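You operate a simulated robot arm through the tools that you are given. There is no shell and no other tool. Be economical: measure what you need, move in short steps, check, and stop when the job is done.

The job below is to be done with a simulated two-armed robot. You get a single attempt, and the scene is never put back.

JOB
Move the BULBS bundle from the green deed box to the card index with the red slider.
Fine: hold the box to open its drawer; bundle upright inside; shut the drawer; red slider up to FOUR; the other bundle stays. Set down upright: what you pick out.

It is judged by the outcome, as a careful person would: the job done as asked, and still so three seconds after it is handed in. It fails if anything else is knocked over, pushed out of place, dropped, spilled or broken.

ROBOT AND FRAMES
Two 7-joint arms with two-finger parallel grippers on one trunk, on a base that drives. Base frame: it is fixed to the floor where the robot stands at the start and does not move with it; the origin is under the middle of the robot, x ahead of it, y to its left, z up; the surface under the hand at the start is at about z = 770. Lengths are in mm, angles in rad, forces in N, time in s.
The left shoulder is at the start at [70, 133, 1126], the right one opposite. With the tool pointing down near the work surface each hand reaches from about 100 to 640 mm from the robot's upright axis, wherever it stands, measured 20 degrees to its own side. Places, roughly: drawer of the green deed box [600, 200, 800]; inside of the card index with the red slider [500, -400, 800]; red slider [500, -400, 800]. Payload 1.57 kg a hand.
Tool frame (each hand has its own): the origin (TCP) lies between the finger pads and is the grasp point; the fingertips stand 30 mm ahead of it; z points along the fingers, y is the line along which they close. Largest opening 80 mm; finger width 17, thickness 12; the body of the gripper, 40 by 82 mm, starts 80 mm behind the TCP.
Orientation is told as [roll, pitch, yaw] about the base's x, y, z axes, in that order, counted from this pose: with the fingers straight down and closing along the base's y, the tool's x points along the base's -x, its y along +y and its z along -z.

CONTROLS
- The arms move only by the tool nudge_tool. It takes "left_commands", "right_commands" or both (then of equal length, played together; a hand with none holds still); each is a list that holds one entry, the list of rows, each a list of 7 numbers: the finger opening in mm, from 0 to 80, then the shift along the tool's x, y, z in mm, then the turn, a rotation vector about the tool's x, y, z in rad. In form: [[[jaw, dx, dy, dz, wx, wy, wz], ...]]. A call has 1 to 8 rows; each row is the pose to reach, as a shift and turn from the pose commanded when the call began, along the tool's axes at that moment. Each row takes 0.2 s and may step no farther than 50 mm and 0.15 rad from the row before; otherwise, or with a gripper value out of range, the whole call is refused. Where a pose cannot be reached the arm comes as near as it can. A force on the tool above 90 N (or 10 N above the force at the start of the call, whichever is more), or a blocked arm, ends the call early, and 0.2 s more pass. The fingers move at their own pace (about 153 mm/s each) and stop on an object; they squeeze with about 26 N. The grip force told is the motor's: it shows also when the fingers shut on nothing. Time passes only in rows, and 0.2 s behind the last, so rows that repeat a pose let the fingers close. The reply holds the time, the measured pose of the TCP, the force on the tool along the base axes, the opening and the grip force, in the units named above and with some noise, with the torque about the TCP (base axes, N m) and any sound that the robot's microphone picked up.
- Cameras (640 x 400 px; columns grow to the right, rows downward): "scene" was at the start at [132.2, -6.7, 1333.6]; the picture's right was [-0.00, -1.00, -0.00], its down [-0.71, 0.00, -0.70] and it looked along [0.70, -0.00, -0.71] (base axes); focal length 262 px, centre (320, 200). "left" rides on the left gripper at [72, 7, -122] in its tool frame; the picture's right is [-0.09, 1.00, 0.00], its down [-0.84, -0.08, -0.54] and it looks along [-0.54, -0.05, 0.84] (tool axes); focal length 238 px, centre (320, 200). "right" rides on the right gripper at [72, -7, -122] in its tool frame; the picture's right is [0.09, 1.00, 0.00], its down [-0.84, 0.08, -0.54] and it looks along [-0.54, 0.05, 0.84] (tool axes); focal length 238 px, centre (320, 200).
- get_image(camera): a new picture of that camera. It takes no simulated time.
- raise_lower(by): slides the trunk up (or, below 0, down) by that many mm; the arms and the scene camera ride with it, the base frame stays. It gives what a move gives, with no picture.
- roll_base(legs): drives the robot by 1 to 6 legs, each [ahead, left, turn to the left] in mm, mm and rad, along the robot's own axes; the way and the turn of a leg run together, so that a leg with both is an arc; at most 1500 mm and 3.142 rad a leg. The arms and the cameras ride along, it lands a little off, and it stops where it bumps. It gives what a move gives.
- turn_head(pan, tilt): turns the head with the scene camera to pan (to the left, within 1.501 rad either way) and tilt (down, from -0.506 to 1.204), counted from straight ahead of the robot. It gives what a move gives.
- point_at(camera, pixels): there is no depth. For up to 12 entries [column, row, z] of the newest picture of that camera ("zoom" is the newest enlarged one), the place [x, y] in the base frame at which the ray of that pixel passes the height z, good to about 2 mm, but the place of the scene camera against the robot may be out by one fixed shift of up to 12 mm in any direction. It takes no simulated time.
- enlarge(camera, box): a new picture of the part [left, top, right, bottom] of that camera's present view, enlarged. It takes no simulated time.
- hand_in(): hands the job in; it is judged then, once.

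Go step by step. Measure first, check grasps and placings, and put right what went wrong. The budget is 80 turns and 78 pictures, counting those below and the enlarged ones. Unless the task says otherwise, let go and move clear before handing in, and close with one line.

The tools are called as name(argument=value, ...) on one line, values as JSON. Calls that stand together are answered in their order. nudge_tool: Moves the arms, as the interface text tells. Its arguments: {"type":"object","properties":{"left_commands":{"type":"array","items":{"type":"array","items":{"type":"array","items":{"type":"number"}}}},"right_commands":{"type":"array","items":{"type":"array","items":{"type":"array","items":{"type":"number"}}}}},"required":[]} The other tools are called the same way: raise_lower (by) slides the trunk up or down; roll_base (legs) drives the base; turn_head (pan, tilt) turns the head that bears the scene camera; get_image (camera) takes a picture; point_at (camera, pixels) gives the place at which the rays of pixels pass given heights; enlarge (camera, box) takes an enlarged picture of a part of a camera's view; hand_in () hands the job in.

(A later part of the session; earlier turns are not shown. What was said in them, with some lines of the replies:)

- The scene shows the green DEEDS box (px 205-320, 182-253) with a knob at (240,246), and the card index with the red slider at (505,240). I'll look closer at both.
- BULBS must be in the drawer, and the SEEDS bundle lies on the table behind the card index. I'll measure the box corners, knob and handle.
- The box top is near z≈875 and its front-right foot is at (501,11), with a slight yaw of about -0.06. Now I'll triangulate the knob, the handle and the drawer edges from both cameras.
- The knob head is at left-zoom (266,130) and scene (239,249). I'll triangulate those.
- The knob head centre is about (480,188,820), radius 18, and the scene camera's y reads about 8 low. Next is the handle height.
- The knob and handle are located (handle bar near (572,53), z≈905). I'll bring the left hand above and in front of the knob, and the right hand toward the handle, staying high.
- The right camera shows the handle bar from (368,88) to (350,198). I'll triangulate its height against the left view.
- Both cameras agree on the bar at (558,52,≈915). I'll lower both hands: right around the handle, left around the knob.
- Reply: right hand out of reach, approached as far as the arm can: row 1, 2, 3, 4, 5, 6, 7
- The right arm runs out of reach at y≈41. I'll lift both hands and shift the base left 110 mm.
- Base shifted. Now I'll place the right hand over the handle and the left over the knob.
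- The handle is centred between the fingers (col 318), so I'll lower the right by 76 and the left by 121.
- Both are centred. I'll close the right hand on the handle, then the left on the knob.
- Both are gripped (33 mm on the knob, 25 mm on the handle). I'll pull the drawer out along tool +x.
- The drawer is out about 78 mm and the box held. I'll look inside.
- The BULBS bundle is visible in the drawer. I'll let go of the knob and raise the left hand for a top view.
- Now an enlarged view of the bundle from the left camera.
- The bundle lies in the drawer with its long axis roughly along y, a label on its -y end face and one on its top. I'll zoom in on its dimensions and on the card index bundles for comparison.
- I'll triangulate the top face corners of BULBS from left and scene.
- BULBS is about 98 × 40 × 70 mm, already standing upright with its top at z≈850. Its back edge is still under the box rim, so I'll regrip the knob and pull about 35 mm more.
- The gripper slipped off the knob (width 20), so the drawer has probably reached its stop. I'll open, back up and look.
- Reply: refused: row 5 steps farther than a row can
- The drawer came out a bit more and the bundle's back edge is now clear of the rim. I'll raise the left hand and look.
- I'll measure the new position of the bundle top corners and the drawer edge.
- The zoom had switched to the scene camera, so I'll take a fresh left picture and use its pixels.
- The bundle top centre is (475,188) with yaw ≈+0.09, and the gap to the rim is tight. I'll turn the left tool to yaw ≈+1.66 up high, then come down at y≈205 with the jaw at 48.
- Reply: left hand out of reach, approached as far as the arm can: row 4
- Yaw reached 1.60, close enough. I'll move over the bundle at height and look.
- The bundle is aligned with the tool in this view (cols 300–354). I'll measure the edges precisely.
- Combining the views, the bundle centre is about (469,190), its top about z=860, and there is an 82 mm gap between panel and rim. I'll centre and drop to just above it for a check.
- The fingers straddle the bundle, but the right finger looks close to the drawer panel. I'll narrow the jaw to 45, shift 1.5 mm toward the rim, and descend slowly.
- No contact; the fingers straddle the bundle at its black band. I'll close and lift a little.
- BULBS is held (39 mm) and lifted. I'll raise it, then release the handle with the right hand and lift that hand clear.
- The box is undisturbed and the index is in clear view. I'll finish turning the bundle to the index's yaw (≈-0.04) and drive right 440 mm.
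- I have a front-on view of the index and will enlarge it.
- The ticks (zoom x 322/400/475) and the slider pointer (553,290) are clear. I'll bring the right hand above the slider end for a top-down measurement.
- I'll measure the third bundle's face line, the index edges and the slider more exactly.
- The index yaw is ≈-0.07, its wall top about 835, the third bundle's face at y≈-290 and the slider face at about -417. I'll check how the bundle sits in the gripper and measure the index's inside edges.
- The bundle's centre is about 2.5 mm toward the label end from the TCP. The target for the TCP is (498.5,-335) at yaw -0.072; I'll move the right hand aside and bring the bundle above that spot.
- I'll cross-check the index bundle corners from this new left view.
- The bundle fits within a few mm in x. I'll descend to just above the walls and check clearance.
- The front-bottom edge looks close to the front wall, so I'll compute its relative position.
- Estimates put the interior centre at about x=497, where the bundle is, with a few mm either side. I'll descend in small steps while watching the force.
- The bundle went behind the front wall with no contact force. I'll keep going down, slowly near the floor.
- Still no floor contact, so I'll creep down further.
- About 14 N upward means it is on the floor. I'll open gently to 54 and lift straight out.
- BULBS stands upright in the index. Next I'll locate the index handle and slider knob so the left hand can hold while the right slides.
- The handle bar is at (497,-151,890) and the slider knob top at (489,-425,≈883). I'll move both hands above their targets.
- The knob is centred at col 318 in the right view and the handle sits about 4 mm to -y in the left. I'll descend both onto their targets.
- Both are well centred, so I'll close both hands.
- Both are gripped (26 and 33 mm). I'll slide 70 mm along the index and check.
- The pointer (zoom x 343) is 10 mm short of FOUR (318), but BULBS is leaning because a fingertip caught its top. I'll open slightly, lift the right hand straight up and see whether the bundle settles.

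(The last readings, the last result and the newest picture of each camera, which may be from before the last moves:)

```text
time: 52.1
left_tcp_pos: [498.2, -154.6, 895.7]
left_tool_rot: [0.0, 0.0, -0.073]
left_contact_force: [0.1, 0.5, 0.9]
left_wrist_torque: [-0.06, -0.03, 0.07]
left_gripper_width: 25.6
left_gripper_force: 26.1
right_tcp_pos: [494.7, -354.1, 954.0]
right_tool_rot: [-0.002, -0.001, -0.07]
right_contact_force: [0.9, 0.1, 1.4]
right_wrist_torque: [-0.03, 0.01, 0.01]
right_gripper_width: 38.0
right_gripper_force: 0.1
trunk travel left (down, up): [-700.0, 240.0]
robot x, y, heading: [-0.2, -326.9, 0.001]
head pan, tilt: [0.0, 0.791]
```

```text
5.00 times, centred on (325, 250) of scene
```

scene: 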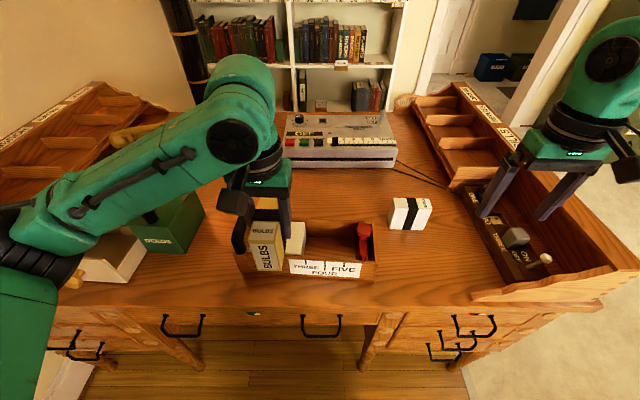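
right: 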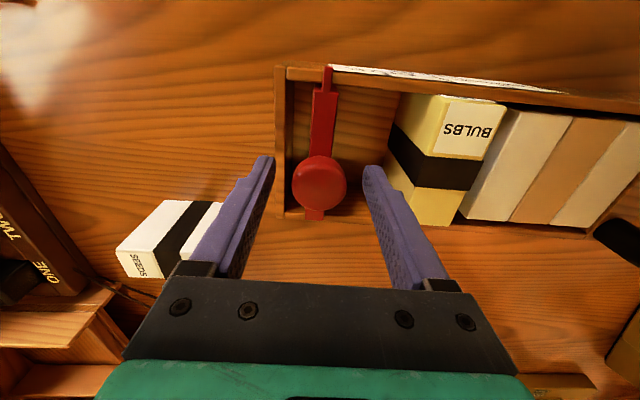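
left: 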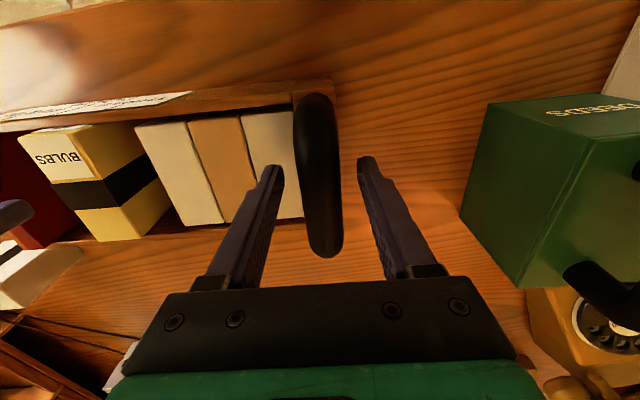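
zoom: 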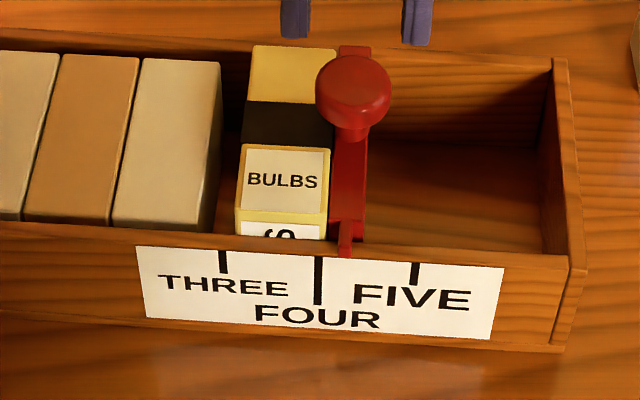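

BULBS is upright again, resting on the slider. I'll close the right fingers, place them behind the knob and push.

nudge_tool(right_commands=[[[15, 0, -12, 0, 0, 0, 0], [0, 0, -24, 0, 0, 0, 0], [0, 0, -37, 0, 0, 0, 0], [0, 0, -37, 25, 0, 0, 0], [0, 0, -37, 50, 0, 0, 0], [0, 0, -37, 74, 0, 0, 0], [0, 0, -37, 74, 0, 0, 0]]])

nudge_tool(right_commands=[[[0, 0, 4, 0, 0, 0, 0], [0, 0, 8, 0, 0, 0, 0], [0, 0, 11, 0, 0, 0, 0], [0, 0, 13, 0, 0, 0, 0], [0, 0, 13, 0, 0, 0, 0]]])

enlarge(camera="scene", box=[265, 210, 385, 290])

```text
time: 53.7
left_tcp_pos: [497.7, -153.9, 896.3]
left_tool_rot: [0.0, 0.0, -0.072]
left_contact_force: [-0.3, 0.9, 0.1]
left_wrist_torque: [0.01, 0.03, 0.07]
left_gripper_width: 25.5
left_gripper_force: 26.3
right_tcp_pos: [491.0, -391.9, 878.5]
right_tool_rot: [0.001, -0.001, -0.072]
right_contact_force: [-1.0, -0.6, -0.7]
right_wrist_torque: [0.05, 0.0, 0.03]
right_gripper_width: 0.0
right_gripper_force: 21.3
trunk travel left (down, up): [-700.0, 240.0]
robot x, y, heading: [2.5, -330.5, 0.002]
head pan, tilt: [0.0, 0.791]
```

```text
time: 54.9
left_tcp_pos: [498.2, -155.2, 896.7]
left_tool_rot: [0.001, 0.002, -0.074]
left_contact_force: [-0.6, 1.4, 0.6]
left_wrist_torque: [0.12, -0.02, 0.12]
left_gripper_width: 25.4
left_gripper_force: 25.7
right_tcp_pos: [493.2, -378.3, 877.6]
right_tool_rot: [0.0, -0.001, -0.072]
right_contact_force: [0.9, -1.3, 0.1]
right_wrist_torque: [-0.01, 0.02, 0.0]
right_gripper_width: 0.0
right_gripper_force: 21.8
trunk travel left (down, up): [-700.0, 240.0]
robot x, y, heading: [0.0, -328.7, 0.005]
head pan, tilt: [0.0, 0.791]
```

```text
5.00 times, centred on (325, 250) of scene
```

zoom: 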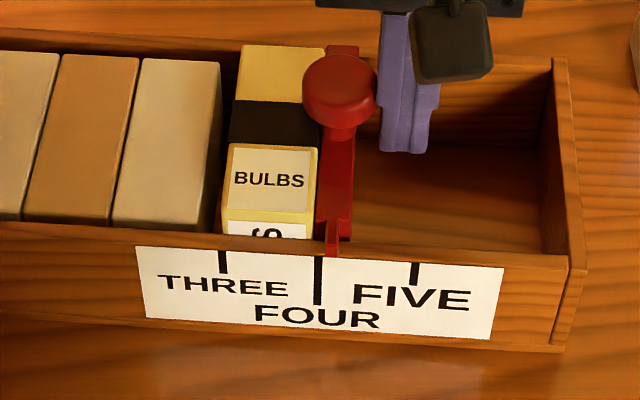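

The pointer is now at 332, with 14 px (≈5.8 mm) to go to 318. I'll push 5.8 mm more.

nudge_tool(right_commands=[[[0, 0, 2, 0, 0, 0, 0], [0, 0, 4, 0, 0, 0, 0], [0, 0, 5.8, 0, 0, 0, 0], [0, 0, 5.8, 0, 0, 0, 0], [0, 0, 5.8, 0, 0, 0, 0]]])

enlarge(camera="scene", box=[280, 220, 360, 280])

```text
time: 56.1
left_tcp_pos: [496.7, -154.3, 895.9]
left_tool_rot: [0.0, 0.002, -0.072]
left_contact_force: [-0.7, 2.2, 0.1]
left_wrist_torque: [0.06, 0.14, 0.11]
left_gripper_width: 25.7
left_gripper_force: 26.3
right_tcp_pos: [493.9, -373.7, 877.5]
right_tool_rot: [0.0, 0.0, -0.071]
right_contact_force: [0.0, -0.6, 0.4]
right_wrist_torque: [0.02, 0.01, -0.01]
right_gripper_width: 0.0
right_gripper_force: 21.5
trunk travel left (down, up): [-700.0, 240.0]
robot x, y, heading: [-1.5, -330.0, 0.004]
head pan, tilt: [0.0, 0.791]
```

```text
6.67 times, centred on (320, 250) of scene
```

zoom: 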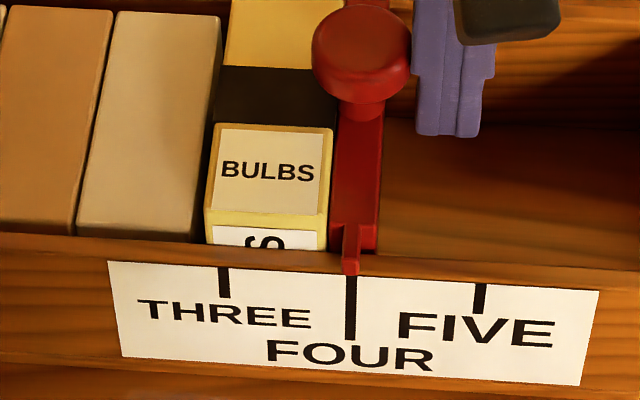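

The pointer tip (350,272) lines up with the FOUR tick (351), and BULBS is upright and snug. I'll withdraw the right hand, release the handle with the left, and raise both.

nudge_tool(left_commands=[[[40, 0, 0, 0, 0, 0, 0], [50, 0, 0, 0, 0, 0, 0], [50, 0, 0, 0, 0, 0, 0], [50, 0, 0, -30, 0, 0, 0], [50, 0, 0, -70, 0, 0, 0], [50, 0, 0, -110, 0, 0, 0], [60, 0, 0, -150, 0, 0, 0], [80, 30, 0, -150, 0, 0, 0]]], right_commands=[[[0, 0, -5, 0, 0, 0, 0], [0, 0, -15, 0, 0, 0, 0], [0, 0, -15, -20, 0, 0, 0], [0, 0, -15, -60, 0, 0, 0], [0, 0, -15, -100, 0, 0, 0], [0, 0, -15, -140, 0, 0, 0], [20, 0, -15, -160, 0, 0, 0], [60, 0, -15, -160, 0, 0, 0]]])

nudge_tool(left_commands=[[[80, 40, 0, 0, 0, 0, 0], [80, 80, 0, 0, 0, 0, 0], [80, 90, 0, 0, 0, 0, 0]]])

roll_base(legs=[[0, 440, 0]])

get_image(camera="scene")

```text
time: 57.9
left_tcp_pos: [466.1, -150.4, 1047.2]
left_tool_rot: [-0.001, 0.0, -0.073]
left_contact_force: [-0.9, 0.9, 0.5]
left_wrist_torque: [0.01, -0.02, 0.0]
left_gripper_width: 80.0
left_gripper_force: 0.1
right_tcp_pos: [490.1, -387.2, 1039.7]
right_tool_rot: [-0.002, -0.001, -0.073]
right_contact_force: [0.1, 0.3, 0.7]
right_wrist_torque: [-0.01, 0.02, 0.01]
right_gripper_width: 60.1
right_gripper_force: 0.1
trunk travel left (down, up): [-700.0, 240.0]
robot x, y, heading: [-0.7, -329.2, 0.003]
head pan, tilt: [0.0, 0.791]
```

```text
time: 58.7
left_tcp_pos: [378.5, -146.2, 1044.4]
left_tool_rot: [-0.001, 0.002, -0.073]
left_contact_force: [0.2, 0.6, -0.4]
left_wrist_torque: [0.04, 0.02, -0.01]
left_gripper_width: 80.1
left_gripper_force: 0.1
right_tcp_pos: [492.3, -387.9, 1036.1]
right_tool_rot: [0.0, 0.001, -0.072]
right_contact_force: [0.0, -0.7, -0.5]
right_wrist_torque: [0.0, 0.0, 0.04]
right_gripper_width: 60.2
right_gripper_force: 0.1
trunk travel left (down, up): [-700.0, 240.0]
robot x, y, heading: [5.8, -330.3, 0.002]
head pan, tilt: [0.0, 0.791]
```

```text
time: 61.4
left_tcp_pos: [377.4, 297.6, 1046.2]
left_tool_rot: [-0.001, 0.0, -0.074]
left_contact_force: [1.0, -0.4, -0.2]
left_wrist_torque: [0.02, 0.01, 0.03]
left_gripper_width: 80.2
left_gripper_force: 0.0
right_tcp_pos: [491.1, 54.9, 1037.7]
right_tool_rot: [-0.001, 0.001, -0.072]
right_contact_force: [-1.0, -0.8, -0.8]
right_wrist_torque: [0.01, 0.01, -0.02]
right_gripper_width: 59.8
right_gripper_force: 0.2
trunk travel left (down, up): [-700.0, 240.0]
robot x, y, heading: [-6.3, 111.1, 0.001]
head pan, tilt: [0.0, 0.791]
```

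```text
12 pictures are left
```

scene: 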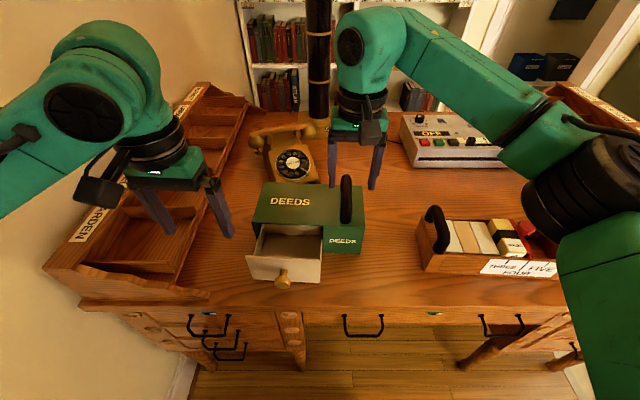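

The drawer is empty and open. I'll put the right hand back on the handle, and bring the closed left fingers in front of the knob.

nudge_tool(right_commands=[[[80, -38, 1, 0, 0, 0, -0.014], [80, -75, 3, 0, 0, 0, -0.014], [80, -75, 3, 30, 0, 0, -0.014], [80, -75, 3, 60, 0, 0, -0.014], [80, -75, 3, 85, 0, 0, -0.014], [80, -75, 3, 105, 0, 0, -0.014], [80, -75, 3, 120, 0, 0, -0.014], [80, -75, 3, 120, 0, 0, -0.014]]], left_commands=[[[40, 3, -35, 0, 0, 0, -0.015], [0, 5, -70, 0, 0, 0, -0.015], [0, 7, -106, 0, 0, 0, -0.015], [0, 7, -106, 40, 0, 0, -0.015], [0, 7, -106, 85, 0, 0, -0.015], [0, 7, -106, 130, 0, 0, -0.015], [0, 7, -106, 170, 0, 0, -0.015], [0, 7, -106, 170, 0, 0, -0.015]]])

get_image(camera="right")

get_image(camera="left")

```text
time: 63.1
left_tcp_pos: [361.1, 192.6, 875.2]
left_tool_rot: [0.0, 0.0, -0.059]
left_contact_force: [0.9, -0.1, -0.2]
left_wrist_torque: [0.01, -0.02, 0.01]
left_gripper_width: 0.0
left_gripper_force: 21.8
right_tcp_pos: [565.3, 52.2, 917.3]
right_tool_rot: [0.0, 0.0, -0.06]
right_contact_force: [0.4, 0.5, 0.0]
right_wrist_torque: [0.03, 0.02, 0.03]
right_gripper_width: 80.0
right_gripper_force: 0.1
trunk travel left (down, up): [-700.0, 240.0]
robot x, y, heading: [-0.3, 111.5, -0.001]
head pan, tilt: [0.0, 0.791]
```

```text
11 pictures are left
```

right: 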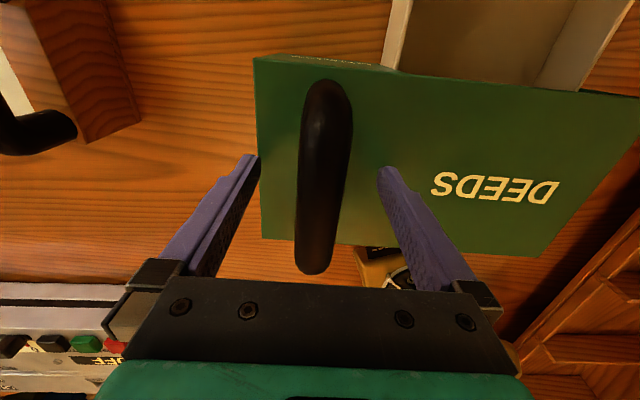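

```text
10 pictures are left
```

left: 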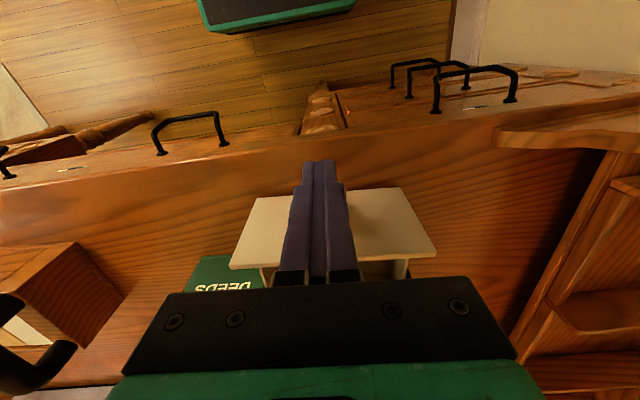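

The handle is centred. I'll close the right hand on it and lower the left fingers in front of the knob.

nudge_tool(right_commands=[[[50, 0, 0, 0, 0, 0, 0], [30, 0, 0, 0, 0, 0, 0], [10, 0, 0, 0, 0, 0, 0], [10, 0, 0, 0, 0, 0, 0], [10, 0, 0, 0, 0, 0, 0]]], left_commands=[[[0, 0, 0, 12, 0, 0, 0], [0, 0, 0, 25, 0, 0, 0], [0, 0, 0, 38, 0, 0, 0], [0, 0, 0, 53, 0, 0, 0], [0, 0, 0, 53, 0, 0, 0]]])

nudge_tool(left_commands=[[[0, -12, 0, 0, 0, 0, 0], [0, -25, 0, 0, 0, 0, 0], [0, -38, 0, 0, 0, 0, 0], [0, -51, 0, 0, 0, 0, 0], [0, -64, 0, 0, 0, 0, 0], [0, -77, 0, 0, 0, 0, 0], [0, -87, 0, 0, 0, 0, 0], [0, -92, 0, 0, 0, 0, 0]]])

enlarge(camera="scene", box=[230, 170, 390, 290])

```text
time: 64.3
left_tcp_pos: [362.4, 193.2, 821.9]
left_tool_rot: [0.002, 0.001, -0.059]
left_contact_force: [-0.5, 0.1, -0.9]
left_wrist_torque: [-0.01, -0.01, -0.01]
left_gripper_width: 0.1
left_gripper_force: 21.7
right_tcp_pos: [565.1, 53.1, 917.1]
right_tool_rot: [0.0, 0.001, -0.059]
right_contact_force: [-1.0, -0.6, 0.7]
right_wrist_torque: [-0.02, -0.06, -0.03]
right_gripper_width: 25.8
right_gripper_force: 26.1
trunk travel left (down, up): [-700.0, 240.0]
robot x, y, heading: [-0.7, 112.1, 0.003]
head pan, tilt: [0.0, 0.791]
```

```text
time: 66.2
left_tcp_pos: [455.2, 186.8, 822.8]
left_tool_rot: [-0.001, -0.001, -0.059]
left_contact_force: [-0.9, -0.5, 0.1]
left_wrist_torque: [-0.01, -0.04, 0.01]
left_gripper_width: 0.1
left_gripper_force: 21.4
right_tcp_pos: [565.2, 53.2, 917.2]
right_tool_rot: [0.001, -0.002, -0.06]
right_contact_force: [0.7, -1.5, -0.2]
right_wrist_torque: [-0.01, -0.13, -0.03]
right_gripper_width: 25.3
right_gripper_force: 26.0
trunk travel left (down, up): [-700.0, 240.0]
robot x, y, heading: [2.1, 112.8, 0.001]
head pan, tilt: [0.0, 0.791]
```

```text
3.33 times, centred on (310, 230) of scene
```

zoom: 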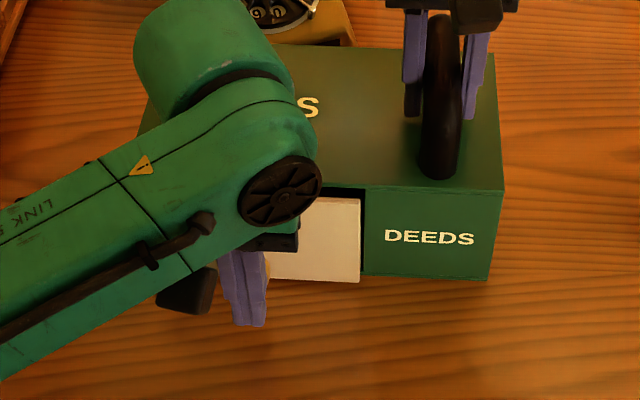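

Nearly shut. I'll keep pushing in small steps until it stops.

nudge_tool(left_commands=[[[0, -3, 0, 0, 0, 0, 0], [0, -6, 0, 0, 0, 0, 0], [0, -9, 0, 0, 0, 0, 0], [0, -12, 0, 0, 0, 0, 0], [0, -12, 0, 0, 0, 0, 0]]])

```text
time: 67.3
left_tcp_pos: [465.9, 185.0, 821.3]
left_tool_rot: [0.002, 0.003, -0.059]
left_contact_force: [-10.9, 7.1, 2.8]
left_wrist_torque: [-0.04, -0.07, 0.09]
left_gripper_width: 0.1
left_gripper_force: 21.4
right_tcp_pos: [565.1, 51.1, 917.3]
right_tool_rot: [-0.002, -0.002, -0.061]
right_contact_force: [8.3, -6.2, 0.5]
right_wrist_torque: [-0.02, -0.55, -0.38]
right_gripper_width: 25.6
right_gripper_force: 25.4
trunk travel left (down, up): [-700.0, 240.0]
robot x, y, heading: [1.1, 115.6, -0.001]
head pan, tilt: [0.0, 0.791]
```

An 11 N reaction at x=466 means the drawer has hit its stop shut. I'll back the left hand off, raise it and check.

nudge_tool(left_commands=[[[0, 10, 0, 0, 0, 0, 0], [0, 35, 0, 0, 0, 0, 0], [0, 50, 0, -30, 0, 0, 0], [0, 50, 0, -75, 0, 0, 0], [0, 50, 0, -120, 0, 0, 0], [0, 50, 40, -150, 0, 0, 0], [0, 50, 85, -160, 0, 0, 0], [0, 50, 85, -160, 0, 0, 0]]])

enlarge(camera="scene", box=[240, 170, 380, 270])

```text
time: 69.2
left_tcp_pos: [423.8, 274.1, 983.9]
left_tool_rot: [0.002, -0.001, -0.059]
left_contact_force: [0.0, -0.5, -0.3]
left_wrist_torque: [0.03, -0.03, 0.02]
left_gripper_width: 0.1
left_gripper_force: 21.0
right_tcp_pos: [564.8, 54.1, 916.8]
right_tool_rot: [0.001, 0.0, -0.06]
right_contact_force: [0.9, 0.3, 0.1]
right_wrist_torque: [0.09, 0.03, -0.08]
right_gripper_width: 25.5
right_gripper_force: 25.9
trunk travel left (down, up): [-700.0, 240.0]
robot x, y, heading: [1.7, 112.4, -0.0]
head pan, tilt: [0.0, 0.791]
```

```text
4.00 times, centred on (310, 220) of scene
```

zoom: 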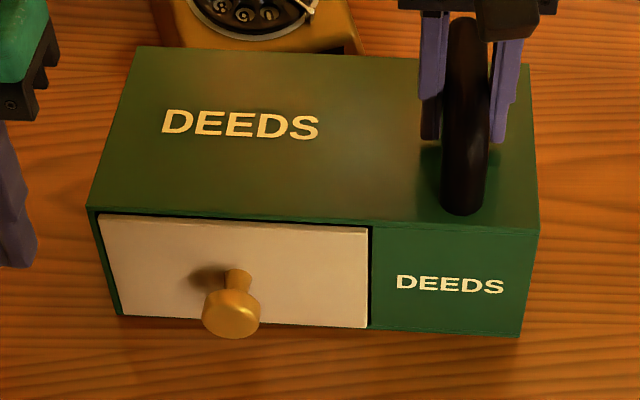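

The drawer is flush and shut as at the start. I'll release the handle with the right hand and raise it clear.

nudge_tool(right_commands=[[[40, 0, 0, 0, 0, 0, 0], [60, 0, 0, 0, 0, 0, 0], [80, 0, 0, 0, 0, 0, 0], [80, 0, 0, 0, 0, 0, 0], [80, 0, 0, -30, 0, 0, 0], [80, 0, 0, -65, 0, 0, 0], [80, 0, 0, -100, 0, 0, 0], [80, 0, 0, -130, 0, 0, 0]]])

nudge_tool(right_commands=[[[80, 40, 0, 0, 0, 0, 0], [80, 80, -10, 0, 0, 0, 0], [80, 120, -20, 0, 0, 0, 0], [80, 160, -30, 0, 0, 0, 0], [80, 200, -30, 0, 0, 0, 0]]])

get_image(camera="scene")

enlarge(camera="right", box=[0, 40, 320, 240])

```text
time: 71.0
left_tcp_pos: [423.0, 274.6, 983.6]
left_tool_rot: [0.001, -0.001, -0.058]
left_contact_force: [0.2, -0.5, -0.1]
left_wrist_torque: [-0.02, 0.0, 0.02]
left_gripper_width: 0.0
left_gripper_force: 21.2
right_tcp_pos: [564.7, 52.8, 1050.1]
right_tool_rot: [-0.001, -0.001, -0.059]
right_contact_force: [-1.2, -0.7, -0.3]
right_wrist_torque: [-0.01, 0.0, -0.03]
right_gripper_width: 79.8
right_gripper_force: 0.1
trunk travel left (down, up): [-700.0, 240.0]
robot x, y, heading: [-1.6, 113.4, -0.004]
head pan, tilt: [0.0, 0.791]
```

```text
time: 72.2
left_tcp_pos: [423.6, 272.6, 983.3]
left_tool_rot: [-0.001, 0.001, -0.06]
left_contact_force: [-0.4, 0.1, -0.3]
left_wrist_torque: [0.01, 0.0, 0.01]
left_gripper_width: 0.0
left_gripper_force: 21.2
right_tcp_pos: [362.7, 33.9, 1046.8]
right_tool_rot: [0.001, -0.002, -0.062]
right_contact_force: [0.0, 0.3, 0.0]
right_wrist_torque: [0.04, 0.02, 0.02]
right_gripper_width: 80.1
right_gripper_force: 0.1
trunk travel left (down, up): [-700.0, 240.0]
robot x, y, heading: [1.0, 114.1, 0.001]
head pan, tilt: [0.0, 0.791]
```

```text
7 pictures are left
```

scene: 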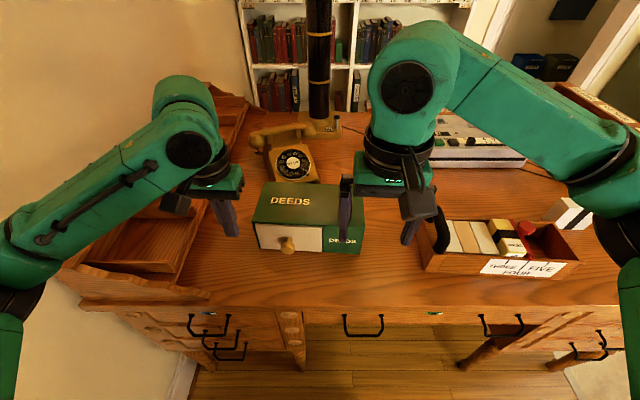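

```text
2.00 times, centred on (160, 140) of right
```

zoom: 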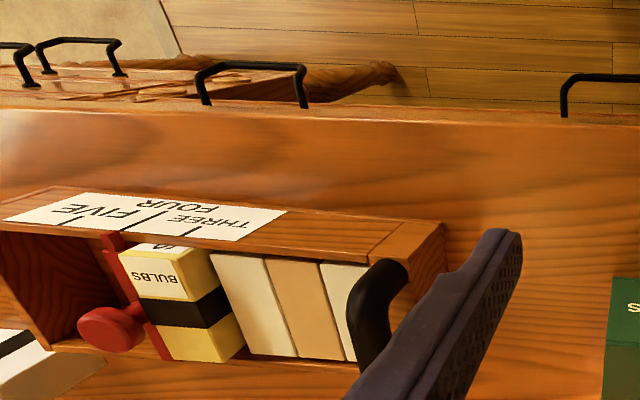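

I'll take a last close check of the pointer and the bundle.

enlarge(camera="scene", box=[480, 210, 600, 290])

```text
5.00 times, centred on (540, 250) of scene
```

zoom: 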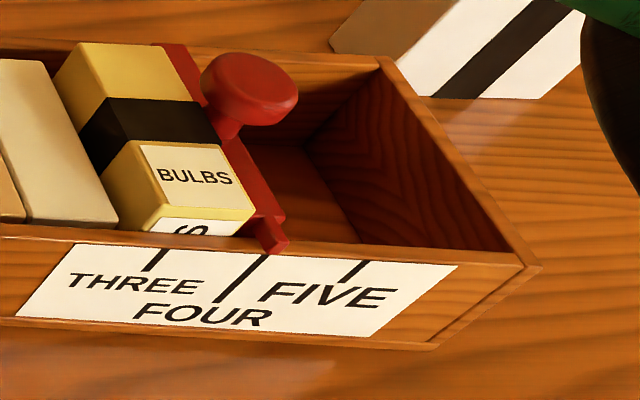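

The pointer meets the FOUR tick, BULBS stands upright in the index, the drawer is shut, SEEDS is untouched, and both hands are clear. Handing in.

hand_in()

```text
The job is handed in.
```

I moved BULBS from the green deed box to the card index: it stands upright there, the drawer is shut, the red slider is at FOUR, and SEEDS was left where it was.
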